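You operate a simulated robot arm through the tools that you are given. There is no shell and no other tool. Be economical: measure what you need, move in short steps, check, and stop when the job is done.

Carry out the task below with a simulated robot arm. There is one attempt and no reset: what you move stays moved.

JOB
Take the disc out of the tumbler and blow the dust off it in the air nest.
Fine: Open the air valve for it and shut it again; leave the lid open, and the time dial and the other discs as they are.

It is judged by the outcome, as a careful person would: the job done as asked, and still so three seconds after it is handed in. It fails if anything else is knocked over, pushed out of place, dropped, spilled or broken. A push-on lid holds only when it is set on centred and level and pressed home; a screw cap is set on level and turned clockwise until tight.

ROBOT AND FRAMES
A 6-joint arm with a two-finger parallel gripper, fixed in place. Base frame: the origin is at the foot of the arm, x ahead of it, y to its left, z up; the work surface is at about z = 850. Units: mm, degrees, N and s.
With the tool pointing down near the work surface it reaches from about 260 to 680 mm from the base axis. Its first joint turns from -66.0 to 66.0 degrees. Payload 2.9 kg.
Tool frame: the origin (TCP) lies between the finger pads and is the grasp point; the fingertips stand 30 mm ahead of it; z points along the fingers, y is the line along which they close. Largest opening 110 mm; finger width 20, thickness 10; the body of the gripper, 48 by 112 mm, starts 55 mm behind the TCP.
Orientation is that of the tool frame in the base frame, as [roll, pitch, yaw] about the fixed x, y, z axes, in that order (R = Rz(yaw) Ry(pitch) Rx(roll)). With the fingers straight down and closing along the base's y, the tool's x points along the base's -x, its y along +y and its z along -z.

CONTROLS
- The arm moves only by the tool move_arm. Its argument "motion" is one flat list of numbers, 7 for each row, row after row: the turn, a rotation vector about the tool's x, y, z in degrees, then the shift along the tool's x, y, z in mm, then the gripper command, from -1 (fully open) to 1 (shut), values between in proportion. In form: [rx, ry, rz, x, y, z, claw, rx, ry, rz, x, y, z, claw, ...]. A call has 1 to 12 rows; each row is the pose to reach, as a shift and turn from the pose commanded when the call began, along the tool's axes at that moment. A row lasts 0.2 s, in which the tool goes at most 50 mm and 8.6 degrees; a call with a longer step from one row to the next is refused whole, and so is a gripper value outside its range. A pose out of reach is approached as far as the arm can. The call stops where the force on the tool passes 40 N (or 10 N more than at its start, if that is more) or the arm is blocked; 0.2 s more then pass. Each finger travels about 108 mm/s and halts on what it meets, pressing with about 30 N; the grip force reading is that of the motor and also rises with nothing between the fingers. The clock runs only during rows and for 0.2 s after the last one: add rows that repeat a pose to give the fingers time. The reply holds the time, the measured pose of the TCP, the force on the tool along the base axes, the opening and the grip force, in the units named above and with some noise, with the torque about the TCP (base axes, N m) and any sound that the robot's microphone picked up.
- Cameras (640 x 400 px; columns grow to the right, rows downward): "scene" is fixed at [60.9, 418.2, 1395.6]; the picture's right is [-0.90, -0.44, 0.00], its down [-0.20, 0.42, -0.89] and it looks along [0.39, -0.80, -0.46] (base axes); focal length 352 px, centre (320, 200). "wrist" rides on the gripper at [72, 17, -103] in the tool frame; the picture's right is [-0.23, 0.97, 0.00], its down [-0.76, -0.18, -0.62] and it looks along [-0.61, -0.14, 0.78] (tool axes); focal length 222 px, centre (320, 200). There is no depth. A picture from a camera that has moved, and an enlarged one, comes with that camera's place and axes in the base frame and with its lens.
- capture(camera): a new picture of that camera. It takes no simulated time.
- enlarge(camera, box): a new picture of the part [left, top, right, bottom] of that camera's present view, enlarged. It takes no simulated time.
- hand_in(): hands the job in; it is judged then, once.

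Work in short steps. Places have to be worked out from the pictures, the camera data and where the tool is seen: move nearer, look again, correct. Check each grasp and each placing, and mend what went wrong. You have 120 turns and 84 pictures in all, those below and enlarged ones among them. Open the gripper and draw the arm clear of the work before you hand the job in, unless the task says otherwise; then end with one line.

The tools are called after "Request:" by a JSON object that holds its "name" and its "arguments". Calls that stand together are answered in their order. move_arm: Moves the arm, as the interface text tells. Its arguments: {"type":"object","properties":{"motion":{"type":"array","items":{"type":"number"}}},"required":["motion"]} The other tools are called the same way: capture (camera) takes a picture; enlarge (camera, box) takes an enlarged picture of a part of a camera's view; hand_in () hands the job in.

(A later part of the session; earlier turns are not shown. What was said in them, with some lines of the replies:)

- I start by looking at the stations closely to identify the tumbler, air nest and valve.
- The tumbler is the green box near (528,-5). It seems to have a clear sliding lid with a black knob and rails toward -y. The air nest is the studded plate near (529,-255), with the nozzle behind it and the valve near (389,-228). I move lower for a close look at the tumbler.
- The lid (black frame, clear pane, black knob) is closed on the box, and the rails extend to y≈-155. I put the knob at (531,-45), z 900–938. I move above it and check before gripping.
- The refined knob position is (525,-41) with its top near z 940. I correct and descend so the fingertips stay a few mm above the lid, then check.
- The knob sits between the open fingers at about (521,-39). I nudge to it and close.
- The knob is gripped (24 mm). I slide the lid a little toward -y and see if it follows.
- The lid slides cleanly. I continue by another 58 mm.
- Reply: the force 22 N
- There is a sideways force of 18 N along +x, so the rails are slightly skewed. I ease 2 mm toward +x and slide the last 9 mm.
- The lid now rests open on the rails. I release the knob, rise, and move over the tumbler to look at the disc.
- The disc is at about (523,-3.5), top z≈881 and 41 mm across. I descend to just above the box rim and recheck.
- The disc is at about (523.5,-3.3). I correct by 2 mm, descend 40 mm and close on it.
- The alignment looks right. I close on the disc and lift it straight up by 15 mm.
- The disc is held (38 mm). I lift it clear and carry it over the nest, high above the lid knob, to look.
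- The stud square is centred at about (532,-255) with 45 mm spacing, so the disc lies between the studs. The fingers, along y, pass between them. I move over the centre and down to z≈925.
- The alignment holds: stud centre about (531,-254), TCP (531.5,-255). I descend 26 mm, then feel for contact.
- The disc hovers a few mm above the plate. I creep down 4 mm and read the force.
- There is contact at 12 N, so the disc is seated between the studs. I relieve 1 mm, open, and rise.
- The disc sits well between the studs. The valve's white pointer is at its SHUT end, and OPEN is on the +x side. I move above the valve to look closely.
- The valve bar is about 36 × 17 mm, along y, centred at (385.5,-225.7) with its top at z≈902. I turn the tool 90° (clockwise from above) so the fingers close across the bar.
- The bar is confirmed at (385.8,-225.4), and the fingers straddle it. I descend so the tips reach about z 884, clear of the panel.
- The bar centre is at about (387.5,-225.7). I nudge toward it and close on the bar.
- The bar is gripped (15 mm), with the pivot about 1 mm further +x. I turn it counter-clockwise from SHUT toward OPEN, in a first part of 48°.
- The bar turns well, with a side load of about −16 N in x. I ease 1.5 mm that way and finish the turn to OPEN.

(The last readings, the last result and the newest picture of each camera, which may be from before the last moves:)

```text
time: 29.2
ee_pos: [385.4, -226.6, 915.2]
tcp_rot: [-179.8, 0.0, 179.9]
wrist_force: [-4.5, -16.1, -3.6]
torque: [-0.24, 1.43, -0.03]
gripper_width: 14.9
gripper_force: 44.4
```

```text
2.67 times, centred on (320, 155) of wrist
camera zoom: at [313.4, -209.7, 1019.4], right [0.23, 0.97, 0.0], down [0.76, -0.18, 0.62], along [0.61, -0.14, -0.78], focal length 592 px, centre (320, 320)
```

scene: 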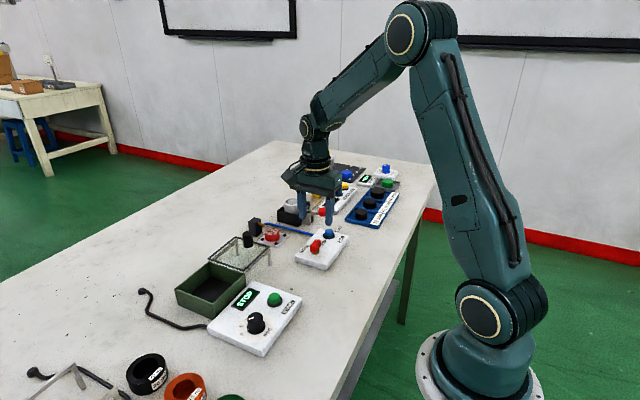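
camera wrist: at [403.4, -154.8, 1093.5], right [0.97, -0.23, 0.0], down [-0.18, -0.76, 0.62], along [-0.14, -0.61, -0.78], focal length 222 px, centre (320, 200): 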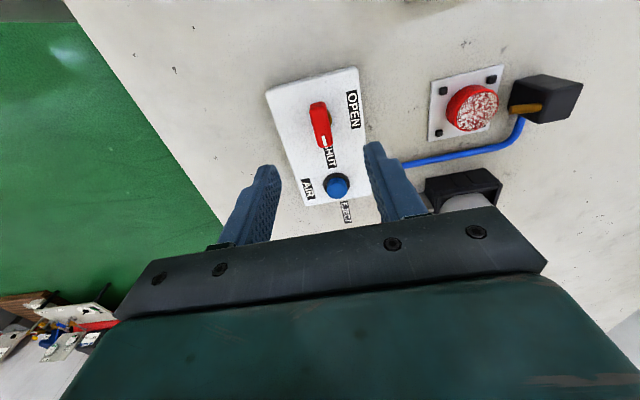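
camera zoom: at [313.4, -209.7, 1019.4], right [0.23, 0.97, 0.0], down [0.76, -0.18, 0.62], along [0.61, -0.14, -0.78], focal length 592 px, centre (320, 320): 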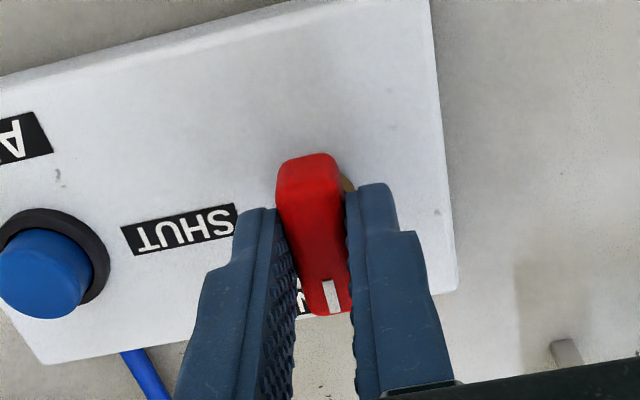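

The pointer is now on OPEN. I ease the side load and wait a second to see whether the dust is blown off.

Request:
{"name": "move_arm", "arguments": {"motion": [0, 0, 0, 0, -1, 0, 0.9, 0, 0, 0, 0, -1, 0, 0.9, 0, 0, 0, 0, -1, 0, 0.9, 0, 0, 0, 0, -1, 0, 0.9, 0, 0, 0, 0, -1, 0, 0.9]}}

Request:
{"name": "enlarge", "arguments": {"camera": "scene", "box": [250, 215, 310, 260]}}

```text
time: 30.4
ee_pos: [385.1, -226.8, 914.7]
tcp_rot: [-180.0, 0.1, -179.9]
wrist_force: [-3.0, -9.9, -0.6]
torque: [-0.19, 0.3, -0.01]
gripper_width: 15.1
gripper_force: 45.9
```

```text
8.89 times, centred on (280, 238) of scene
camera zoom: at [60.9, 417.9, 1395.7], right [-0.9, -0.44, 0.0], down [-0.2, 0.42, -0.89], along [0.39, -0.8, -0.46], focal length 3133 px, centre (676, -133)
```

zoom: 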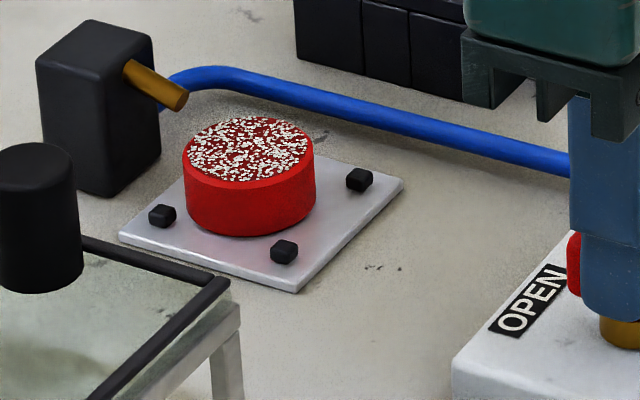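

There's no hiss and the dust is still on. I turn a bit further to find the valve's open stop and watch the torque.

Request:
{"name": "move_arm", "arguments": {"motion": [0, 0, -4, 0, -0.7, 0, 0.9, 0, 0, -8, 0, -0.7, 0, 0.9, 0, 0, -8, 0, -0.7, 0, 0.9]}}

Request:
{"name": "enlarge", "arguments": {"camera": "scene", "box": [250, 215, 340, 275]}}

```text
time: 31.2
ee_pos: [384.7, -227.5, 914.7]
tcp_rot: [-180.0, 0.0, -172.0]
wrist_force: [-3.5, -5.4, -3.6]
torque: [-0.15, -0.18, -1.27]
gripper_width: 16.9
gripper_force: 45.0
```

```text
6.67 times, centred on (295, 245) of scene
camera zoom: at [60.9, 418.0, 1395.6], right [-0.9, -0.44, 0.0], down [-0.2, 0.42, -0.89], along [0.39, -0.8, -0.46], focal length 2350 px, centre (487, -100)
```

zoom: 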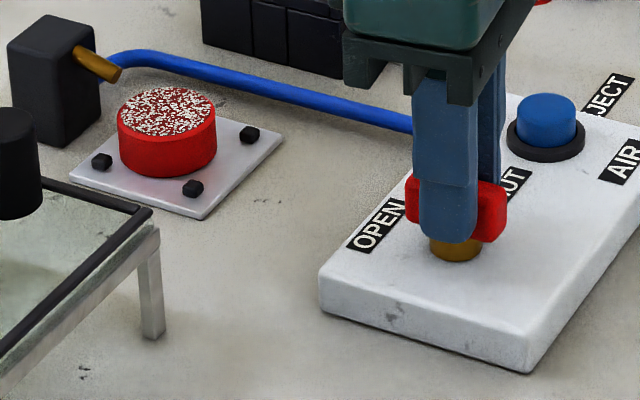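

The stop is reached, so the valve is fully open at yaw 180°. I relax back to the stop and wait about two seconds.

Request:
{"name": "move_arm", "arguments": {"motion": [0, 0, 7, 0, 0, 0, 0.9, 0, 0, 7, 0, 0, 0, 0.9, 0, 0, 7, 0, 0, 0, 0.9, 0, 0, 7, 0, 0, 0, 0.9, 0, 0, 7, 0, 0, 0, 0.9, 0, 0, 7, 0, 0, 0, 0.9, 0, 0, 7, 0, 0, 0, 0.9, 0, 0, 7, 0, 0, 0, 0.9, 0, 0, 7, 0, 0, 0, 0.9, 0, 0, 7, 0, 0, 0, 0.9]}}

Request:
{"name": "enlarge", "arguments": {"camera": "scene", "box": [250, 215, 310, 260]}}

```text
time: 33.4
ee_pos: [385.2, -227.8, 916.2]
tcp_rot: [179.9, 0.0, -179.0]
wrist_force: [4.5, 0.5, -9.6]
torque: [-0.01, -0.55, -0.64]
gripper_width: 15.0
gripper_force: 45.1
```

```text
8.89 times, centred on (280, 238) of scene
camera zoom: at [61.2, 418.1, 1395.6], right [-0.9, -0.44, 0.0], down [-0.2, 0.42, -0.89], along [0.39, -0.8, -0.46], focal length 3133 px, centre (676, -133)
```

zoom: 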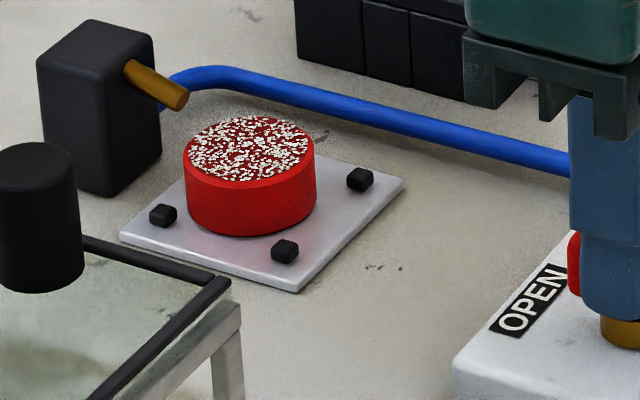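

The valve is open, but there is still no blast and no sound. Judging by label placement, EJECT belongs to the neighbouring red-handled lever. AIR therefore labels the blue button on this panel, so the blow is probably triggered there. I release the handle, rise, and look at the button.

Request:
{"name": "move_arm", "arguments": {"motion": [0, 0, 0, 0, 0, 0, 0.3, 0, 0, 0, 0, 0, 0, 0.3, 0, 0, 0, 0, 0, -25, 0.3, 0, 0, 0, 0, 0, -60, 0.3, 0, 0, 0, 0, -38, -60, 0.9, 0, 0, 0, 0, -76, -60, 1, 0, 0, 0, 0, -76, -60, 1]}}

Request:
{"name": "capture", "arguments": {"camera": "wrist"}}

Request:
{"name": "enlarge", "arguments": {"camera": "scene", "box": [250, 190, 370, 275]}}

```text
time: 35.0
ee_pos: [386.5, -304.3, 974.7]
tcp_rot: [-180.0, 0.1, -179.0]
wrist_force: [0.5, 0.0, 1.0]
torque: [0.02, -0.01, -0.02]
gripper_width: 0.0
gripper_force: 30.1
```

```text
37 pictures are left
camera wrist: at [314.6, -287.9, 1079.1], right [0.21, 0.98, 0.0], down [0.76, -0.16, 0.62], along [0.61, -0.13, -0.78], focal length 222 px, centre (320, 200)
```

wrist: 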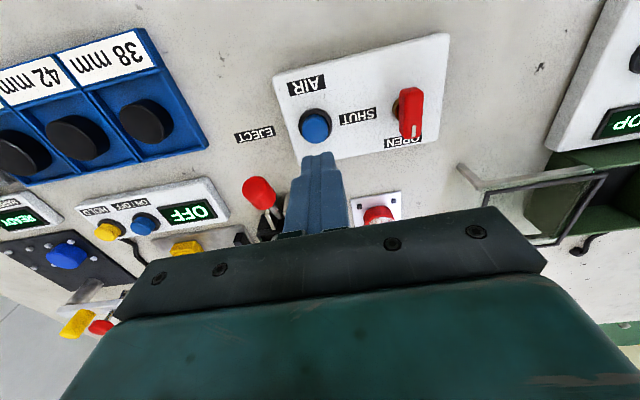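

```text
4.71 times, centred on (310, 232) of scene
camera zoom: at [60.9, 418.2, 1395.6], right [-0.9, -0.44, 0.0], down [-0.2, 0.42, -0.89], along [0.39, -0.8, -0.46], focal length 1658 px, centre (367, 47)
```

zoom: 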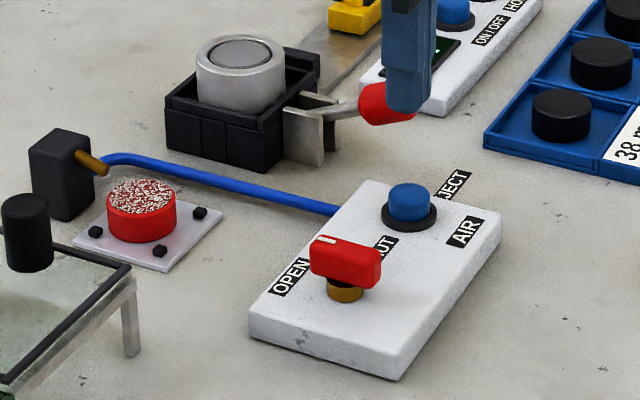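

The handle stays on OPEN. I pinpoint the button with an enlarged view.

Request:
{"name": "enlarge", "arguments": {"camera": "wrist", "box": [270, 70, 370, 170]}}

```text
4.00 times, centred on (320, 120) of wrist
camera zoom: at [314.6, -287.9, 1079.1], right [0.21, 0.98, 0.0], down [0.76, -0.16, 0.62], along [0.61, -0.13, -0.78], focal length 888 px, centre (320, 520)
```

zoom: 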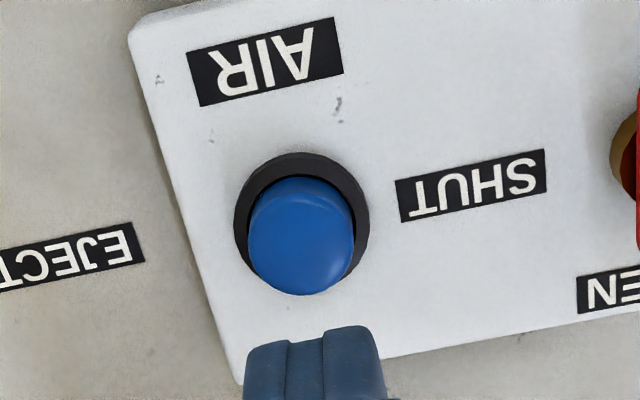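

The button is at about (386,-306), top z≈894. I descend onto it with closed fingers and press gently.

Request:
{"name": "move_arm", "arguments": {"motion": [0, 0, 0, 0, -1.5, 25, 1, 0, 0, 0, 0, -1.5, 45, 1, 0, 0, 0, 0, -1.5, 48, 1, 0, 0, 0, 0, -1.5, 51, 1, 0, 0, 0, 0, -1.5, 53, 1, 0, 0, 0, 0, -1.5, 55, 1]}}

Request:
{"name": "enlarge", "arguments": {"camera": "scene", "box": [250, 190, 370, 275]}}

```text
time: 36.4
ee_pos: [385.8, -305.2, 920.0]
tcp_rot: [180.0, 0.0, -178.9]
wrist_force: [0.0, 0.2, -0.2]
torque: [0.01, -0.07, -0.01]
gripper_width: 0.0
gripper_force: 29.9
```

```text
4.71 times, centred on (310, 232) of scene
camera zoom: at [60.9, 418.2, 1395.6], right [-0.9, -0.44, 0.0], down [-0.2, 0.42, -0.89], along [0.39, -0.8, -0.46], focal length 1658 px, centre (367, 47)
```

zoom: 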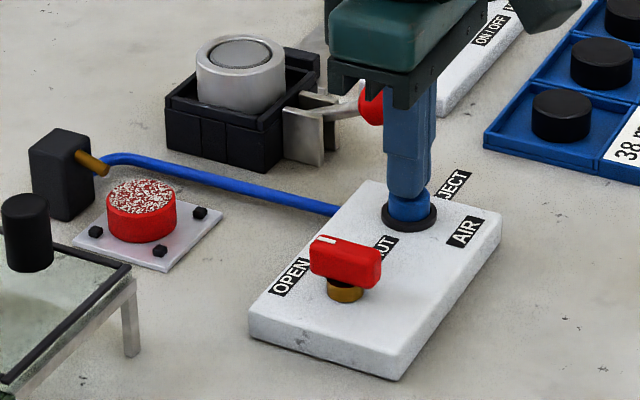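

There is no contact yet with the tips at z≈890. I creep down further in 1 mm steps.

Request:
{"name": "move_arm", "arguments": {"motion": [0, 0, 0, 0, 0, 1, 1, 0, 0, 0, 0, 0, 2, 1, 0, 0, 0, 0, 0, 3, 1, 0, 0, 0, 0, 0, 4, 1, 0, 0, 0, 0, 0, 5, 1]}}

Request:
{"name": "enlarge", "arguments": {"camera": "scene", "box": [250, 190, 370, 275]}}

```text
time: 37.6
ee_pos: [386.4, -305.1, 914.9]
tcp_rot: [180.0, 0.0, -179.0]
wrist_force: [-0.1, -1.2, 1.2]
torque: [-0.01, 0.03, -0.01]
gripper_width: 0.0
gripper_force: 29.9
```

```text
4.71 times, centred on (310, 232) of scene
camera zoom: at [60.9, 418.2, 1395.6], right [-0.9, -0.44, 0.0], down [-0.2, 0.42, -0.89], along [0.39, -0.8, -0.46], focal length 1658 px, centre (367, 47)
```

zoom: 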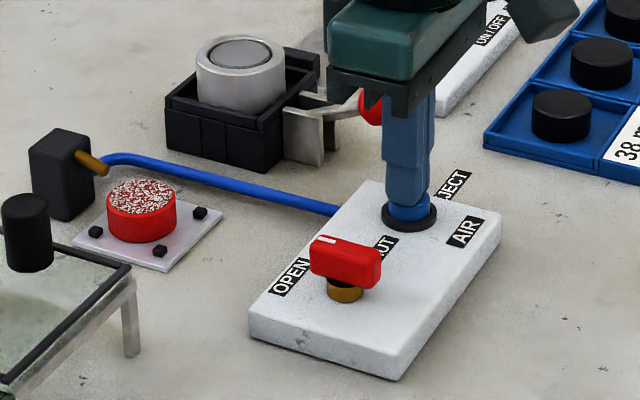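

Contact is just beginning (1.2 N). I press a few mm further.

Request:
{"name": "move_arm", "arguments": {"motion": [0, 0, 0, 0, 0, 1, 1, 0, 0, 0, 0, 0, 2, 1, 0, 0, 0, 0, 0, 3, 1, 0, 0, 0, 0, 0, 4, 1, 0, 0, 0, 0, 0, 4, 1]}}

Request:
{"name": "enlarge", "arguments": {"camera": "scene", "box": [250, 205, 350, 275]}}

```text
time: 38.8
ee_pos: [387.1, -305.1, 911.2]
tcp_rot: [-180.0, 0.0, -179.0]
wrist_force: [0.1, -0.1, 5.9]
torque: [0.02, 0.01, 0.05]
gripper_width: 0.0
gripper_force: 29.4
heard: click
```

```text
5.71 times, centred on (300, 240) of scene
camera zoom: at [60.8, 418.2, 1395.6], right [-0.9, -0.44, 0.0], down [-0.2, 0.42, -0.89], along [0.39, -0.8, -0.46], focal length 2014 px, centre (434, -29)
```

zoom: 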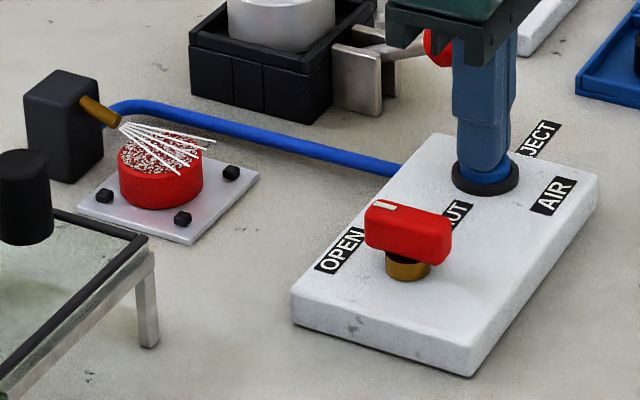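

A click, and air is now blowing over the disc. I hold the button for two more seconds.

Request:
{"name": "move_arm", "arguments": {"motion": [0, 0, 0, 0, 0, 0, 1, 0, 0, 0, 0, 0, 0, 1, 0, 0, 0, 0, 0, 0, 1, 0, 0, 0, 0, 0, 0, 1, 0, 0, 0, 0, 0, 0, 1, 0, 0, 0, 0, 0, 0, 1, 0, 0, 0, 0, 0, 0, 1, 0, 0, 0, 0, 0, 0, 1, 0, 0, 0, 0, 0, 0, 1, 0, 0, 0, 0, 0, 0, 1]}}

Request:
{"name": "enlarge", "arguments": {"camera": "scene", "box": [250, 205, 350, 275]}}

```text
time: 41.0
ee_pos: [386.0, -304.8, 911.1]
tcp_rot: [-180.0, -0.1, -179.0]
wrist_force: [0.7, -0.1, 6.8]
torque: [0.0, -0.04, 0.02]
gripper_width: 0.4
gripper_force: 29.2
```

```text
5.71 times, centred on (300, 240) of scene
camera zoom: at [60.8, 418.3, 1395.6], right [-0.9, -0.44, 0.0], down [-0.2, 0.42, -0.89], along [0.39, -0.8, -0.46], focal length 2014 px, centre (434, -29)
```

zoom: 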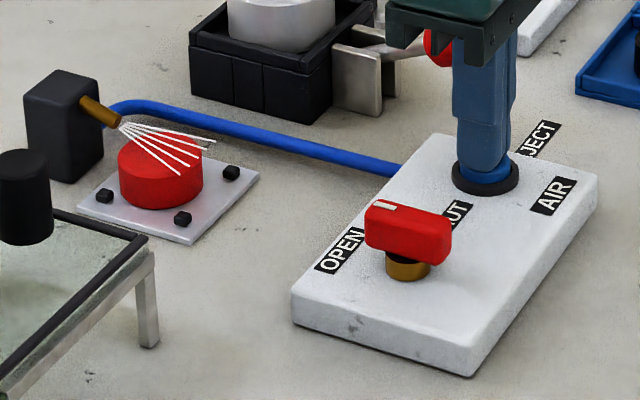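

The disc is clean. I release the button, rise, and go back above the valve with the fingers opened.

Request:
{"name": "move_arm", "arguments": {"motion": [0, 0, 0, 0, 0, -10, 1, 0, 0, 0, 0, 0, -35, 1, 0, 0, 0, 0, 0, -65, 1, 0, 0, 0, 0, 38, -65, 0.6, 0, 0, 1, 0, 78, -65, 0.3, 0, 0, 1, 0, 78, -65, 0.3]}}

Request:
{"name": "enlarge", "arguments": {"camera": "scene", "box": [250, 205, 350, 275]}}

Request:
{"name": "enlarge", "arguments": {"camera": "wrist", "box": [220, 80, 420, 230]}}

```text
time: 42.4
ee_pos: [385.3, -226.8, 975.0]
tcp_rot: [-179.9, 0.0, 180.0]
wrist_force: [-0.2, -0.3, 0.4]
torque: [0.0, -0.03, 0.0]
gripper_width: 38.6
gripper_force: 0.0
```

```text
5.71 times, centred on (300, 240) of scene
camera zoom: at [60.9, 418.2, 1395.6], right [-0.9, -0.44, 0.0], down [-0.2, 0.42, -0.89], along [0.39, -0.8, -0.46], focal length 2014 px, centre (434, -29)
```

zoom: 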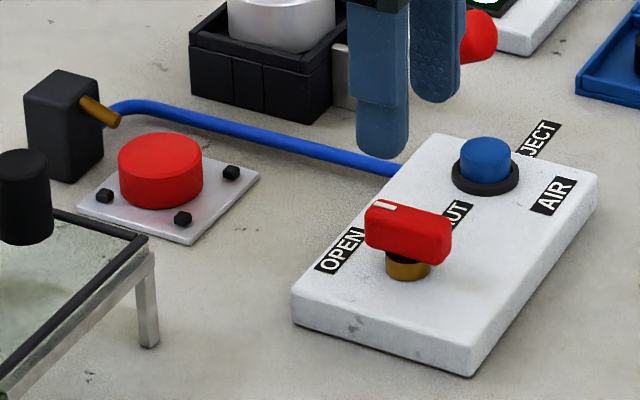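

```text
2.67 times, centred on (320, 155) of wrist
camera zoom: at [314.1, -209.4, 1079.3], right [0.23, 0.97, 0.0], down [0.76, -0.18, 0.62], along [0.61, -0.14, -0.78], focal length 592 px, centre (320, 320)
```

zoom: 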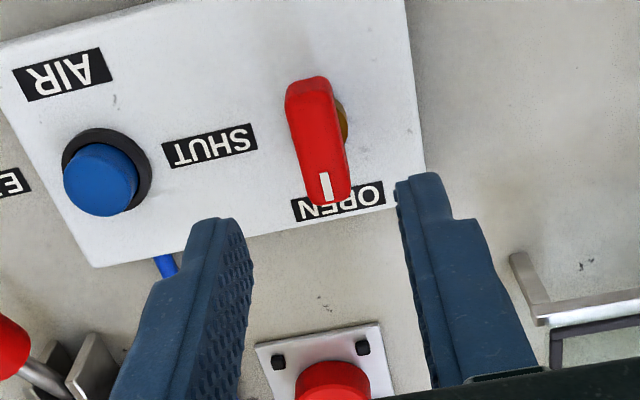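

The air has stopped and the disc is clean. I descend on the handle at the same pose as before and grip it.

Request:
{"name": "move_arm", "arguments": {"motion": [0, 0, 0, 0, 0, 30, 0.3, 0, 0, 0, 0, 0, 60, 0.3, 0, 0, 0, 0, 0, 60, 0.6, 0, 0, 0, 0, 0, 60, 0.9, 0, 0, 0, 0, 0, 60, 0.9]}}

```text
time: 43.6
ee_pos: [387.3, -227.7, 915.5]
tcp_rot: [179.9, 0.0, -179.9]
wrist_force: [-1.9, 6.2, -2.7]
torque: [0.03, -0.78, -0.02]
gripper_width: 15.0
gripper_force: 44.8
```

The handle is gripped (15 mm) with little load. I turn it clockwise back toward SHUT, in a first part of 48°.

Request:
{"name": "move_arm", "arguments": {"motion": [0, 0, 8, 0, 0.5, 0, 0.9, 0, 0, 16, 0, 0.5, 0, 0.9, 0, 0, 24, 0, 0.5, 0, 0.9, 0, 0, 32, 0, 0.5, 0, 0.9, 0, 0, 40, 0, 0.5, 0, 0.9, 0, 0, 48, 0, 0.5, 0, 0.9]}}

```text
time: 45.0
ee_pos: [386.1, -226.7, 915.7]
tcp_rot: [180.0, 0.0, 131.8]
wrist_force: [14.9, -4.2, -31.9]
torque: [-0.12, -0.42, 0.02]
gripper_width: 14.8
gripper_force: 44.7
```

There is a vertical pull of −32 N, so I lower 1 mm, ease +x by 1 mm, and finish the turn.

Request:
{"name": "move_arm", "arguments": {"motion": [0, 0, 0, -0.7, 0.7, 1, 0.9, 0, 0, 8, -0.7, 0.7, 1, 0.9, 0, 0, 16, -0.7, 0.7, 1, 0.9, 0, 0, 24, -0.7, 0.7, 1, 0.9, 0, 0, 32, -0.7, 0.7, 1, 0.9, 0, 0, 40, -0.7, 0.7, 1, 0.9, 0, 0, 45, -0.7, 0.7, 1, 0.9, 0, 0, 45, -0.7, 0.7, 1, 0.9]}}

Request:
{"name": "enlarge", "arguments": {"camera": "wrist", "box": [220, 80, 420, 230]}}

```text
time: 46.8
ee_pos: [388.1, -226.4, 916.3]
tcp_rot: [180.0, 0.0, 87.0]
wrist_force: [-2.2, 1.9, 10.4]
torque: [-0.21, 0.4, 1.1]
gripper_width: 15.0
gripper_force: 45.4
```

```text
2.67 times, centred on (320, 155) of wrist
camera zoom: at [408.2, -154.8, 1019.9], right [0.96, -0.28, 0.0], down [-0.22, -0.75, 0.62], along [-0.17, -0.6, -0.78], focal length 592 px, centre (320, 320)
```

zoom: 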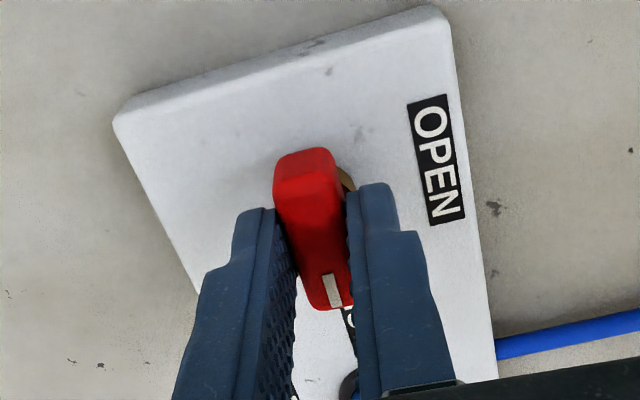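

The torque reading shows the shut stop is reached. I relax 3°, release, and rise clear.

Request:
{"name": "move_arm", "arguments": {"motion": [0, 0, -3, 0, 0, 0, 0.9, 0, 0, -3, 0, 0, 0, 0.5, 0, 0, -3, 0, 0, 0, 0.3, 0, 0, -3, 0, 0, 0, 0.3, 0, 0, -3, 0, 0, -30, 0.3, 0, 0, -3, 0, 0, -75, 0.3, 0, 0, -3, 0, 0, -120, 0.3, 0, 0, -3, 0, 0, -165, 0, 0, 0, -3, 0, 0, -190, -0.3]}}

Request:
{"name": "enlarge", "arguments": {"camera": "scene", "box": [250, 205, 350, 275]}}

Request:
{"name": "capture", "arguments": {"camera": "scene"}}

```text
time: 48.8
ee_pos: [384.5, -225.9, 1106.3]
tcp_rot: [-179.9, -0.1, 90.1]
wrist_force: [0.3, -0.4, -0.9]
torque: [0.0, -0.05, -0.01]
gripper_width: 71.5
gripper_force: 0.0
```

```text
5.71 times, centred on (300, 240) of scene
camera zoom: at [60.9, 418.2, 1395.6], right [-0.9, -0.44, 0.0], down [-0.2, 0.42, -0.89], along [0.39, -0.8, -0.46], focal length 2014 px, centre (434, -29)
```

zoom: 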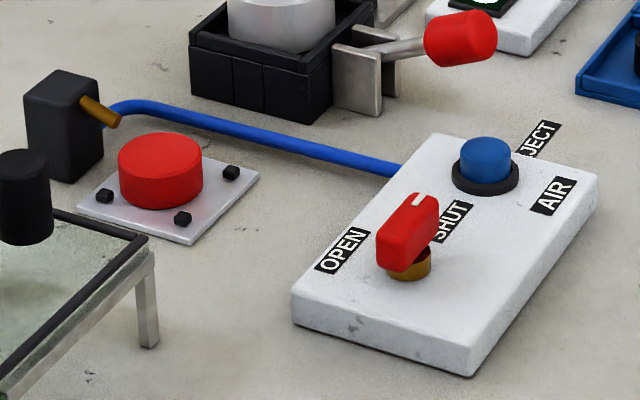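

```text
26 pictures are left
```

scene: 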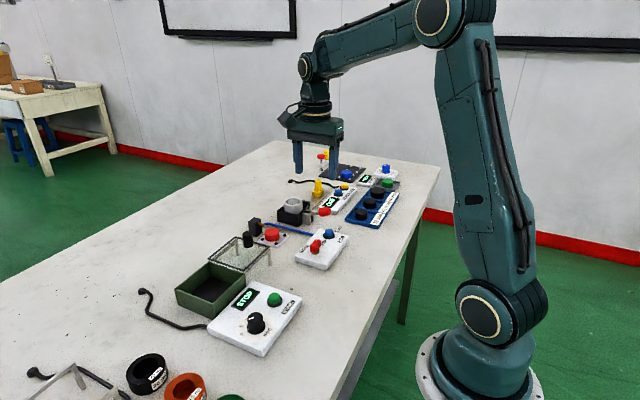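

The valve is shut, the clean disc is in the nest, the lid is open, and the arm is clear with the gripper open. I hand the job in.

Request:
{"name": "hand_in", "arguments": {}}

```text
The job is handed in.
```

I took the disc out of the tumbler and blew it clean in the air nest, where it now sits; the air valve is shut again, the tumbler lid is open, and the time dial and other discs are untouched.
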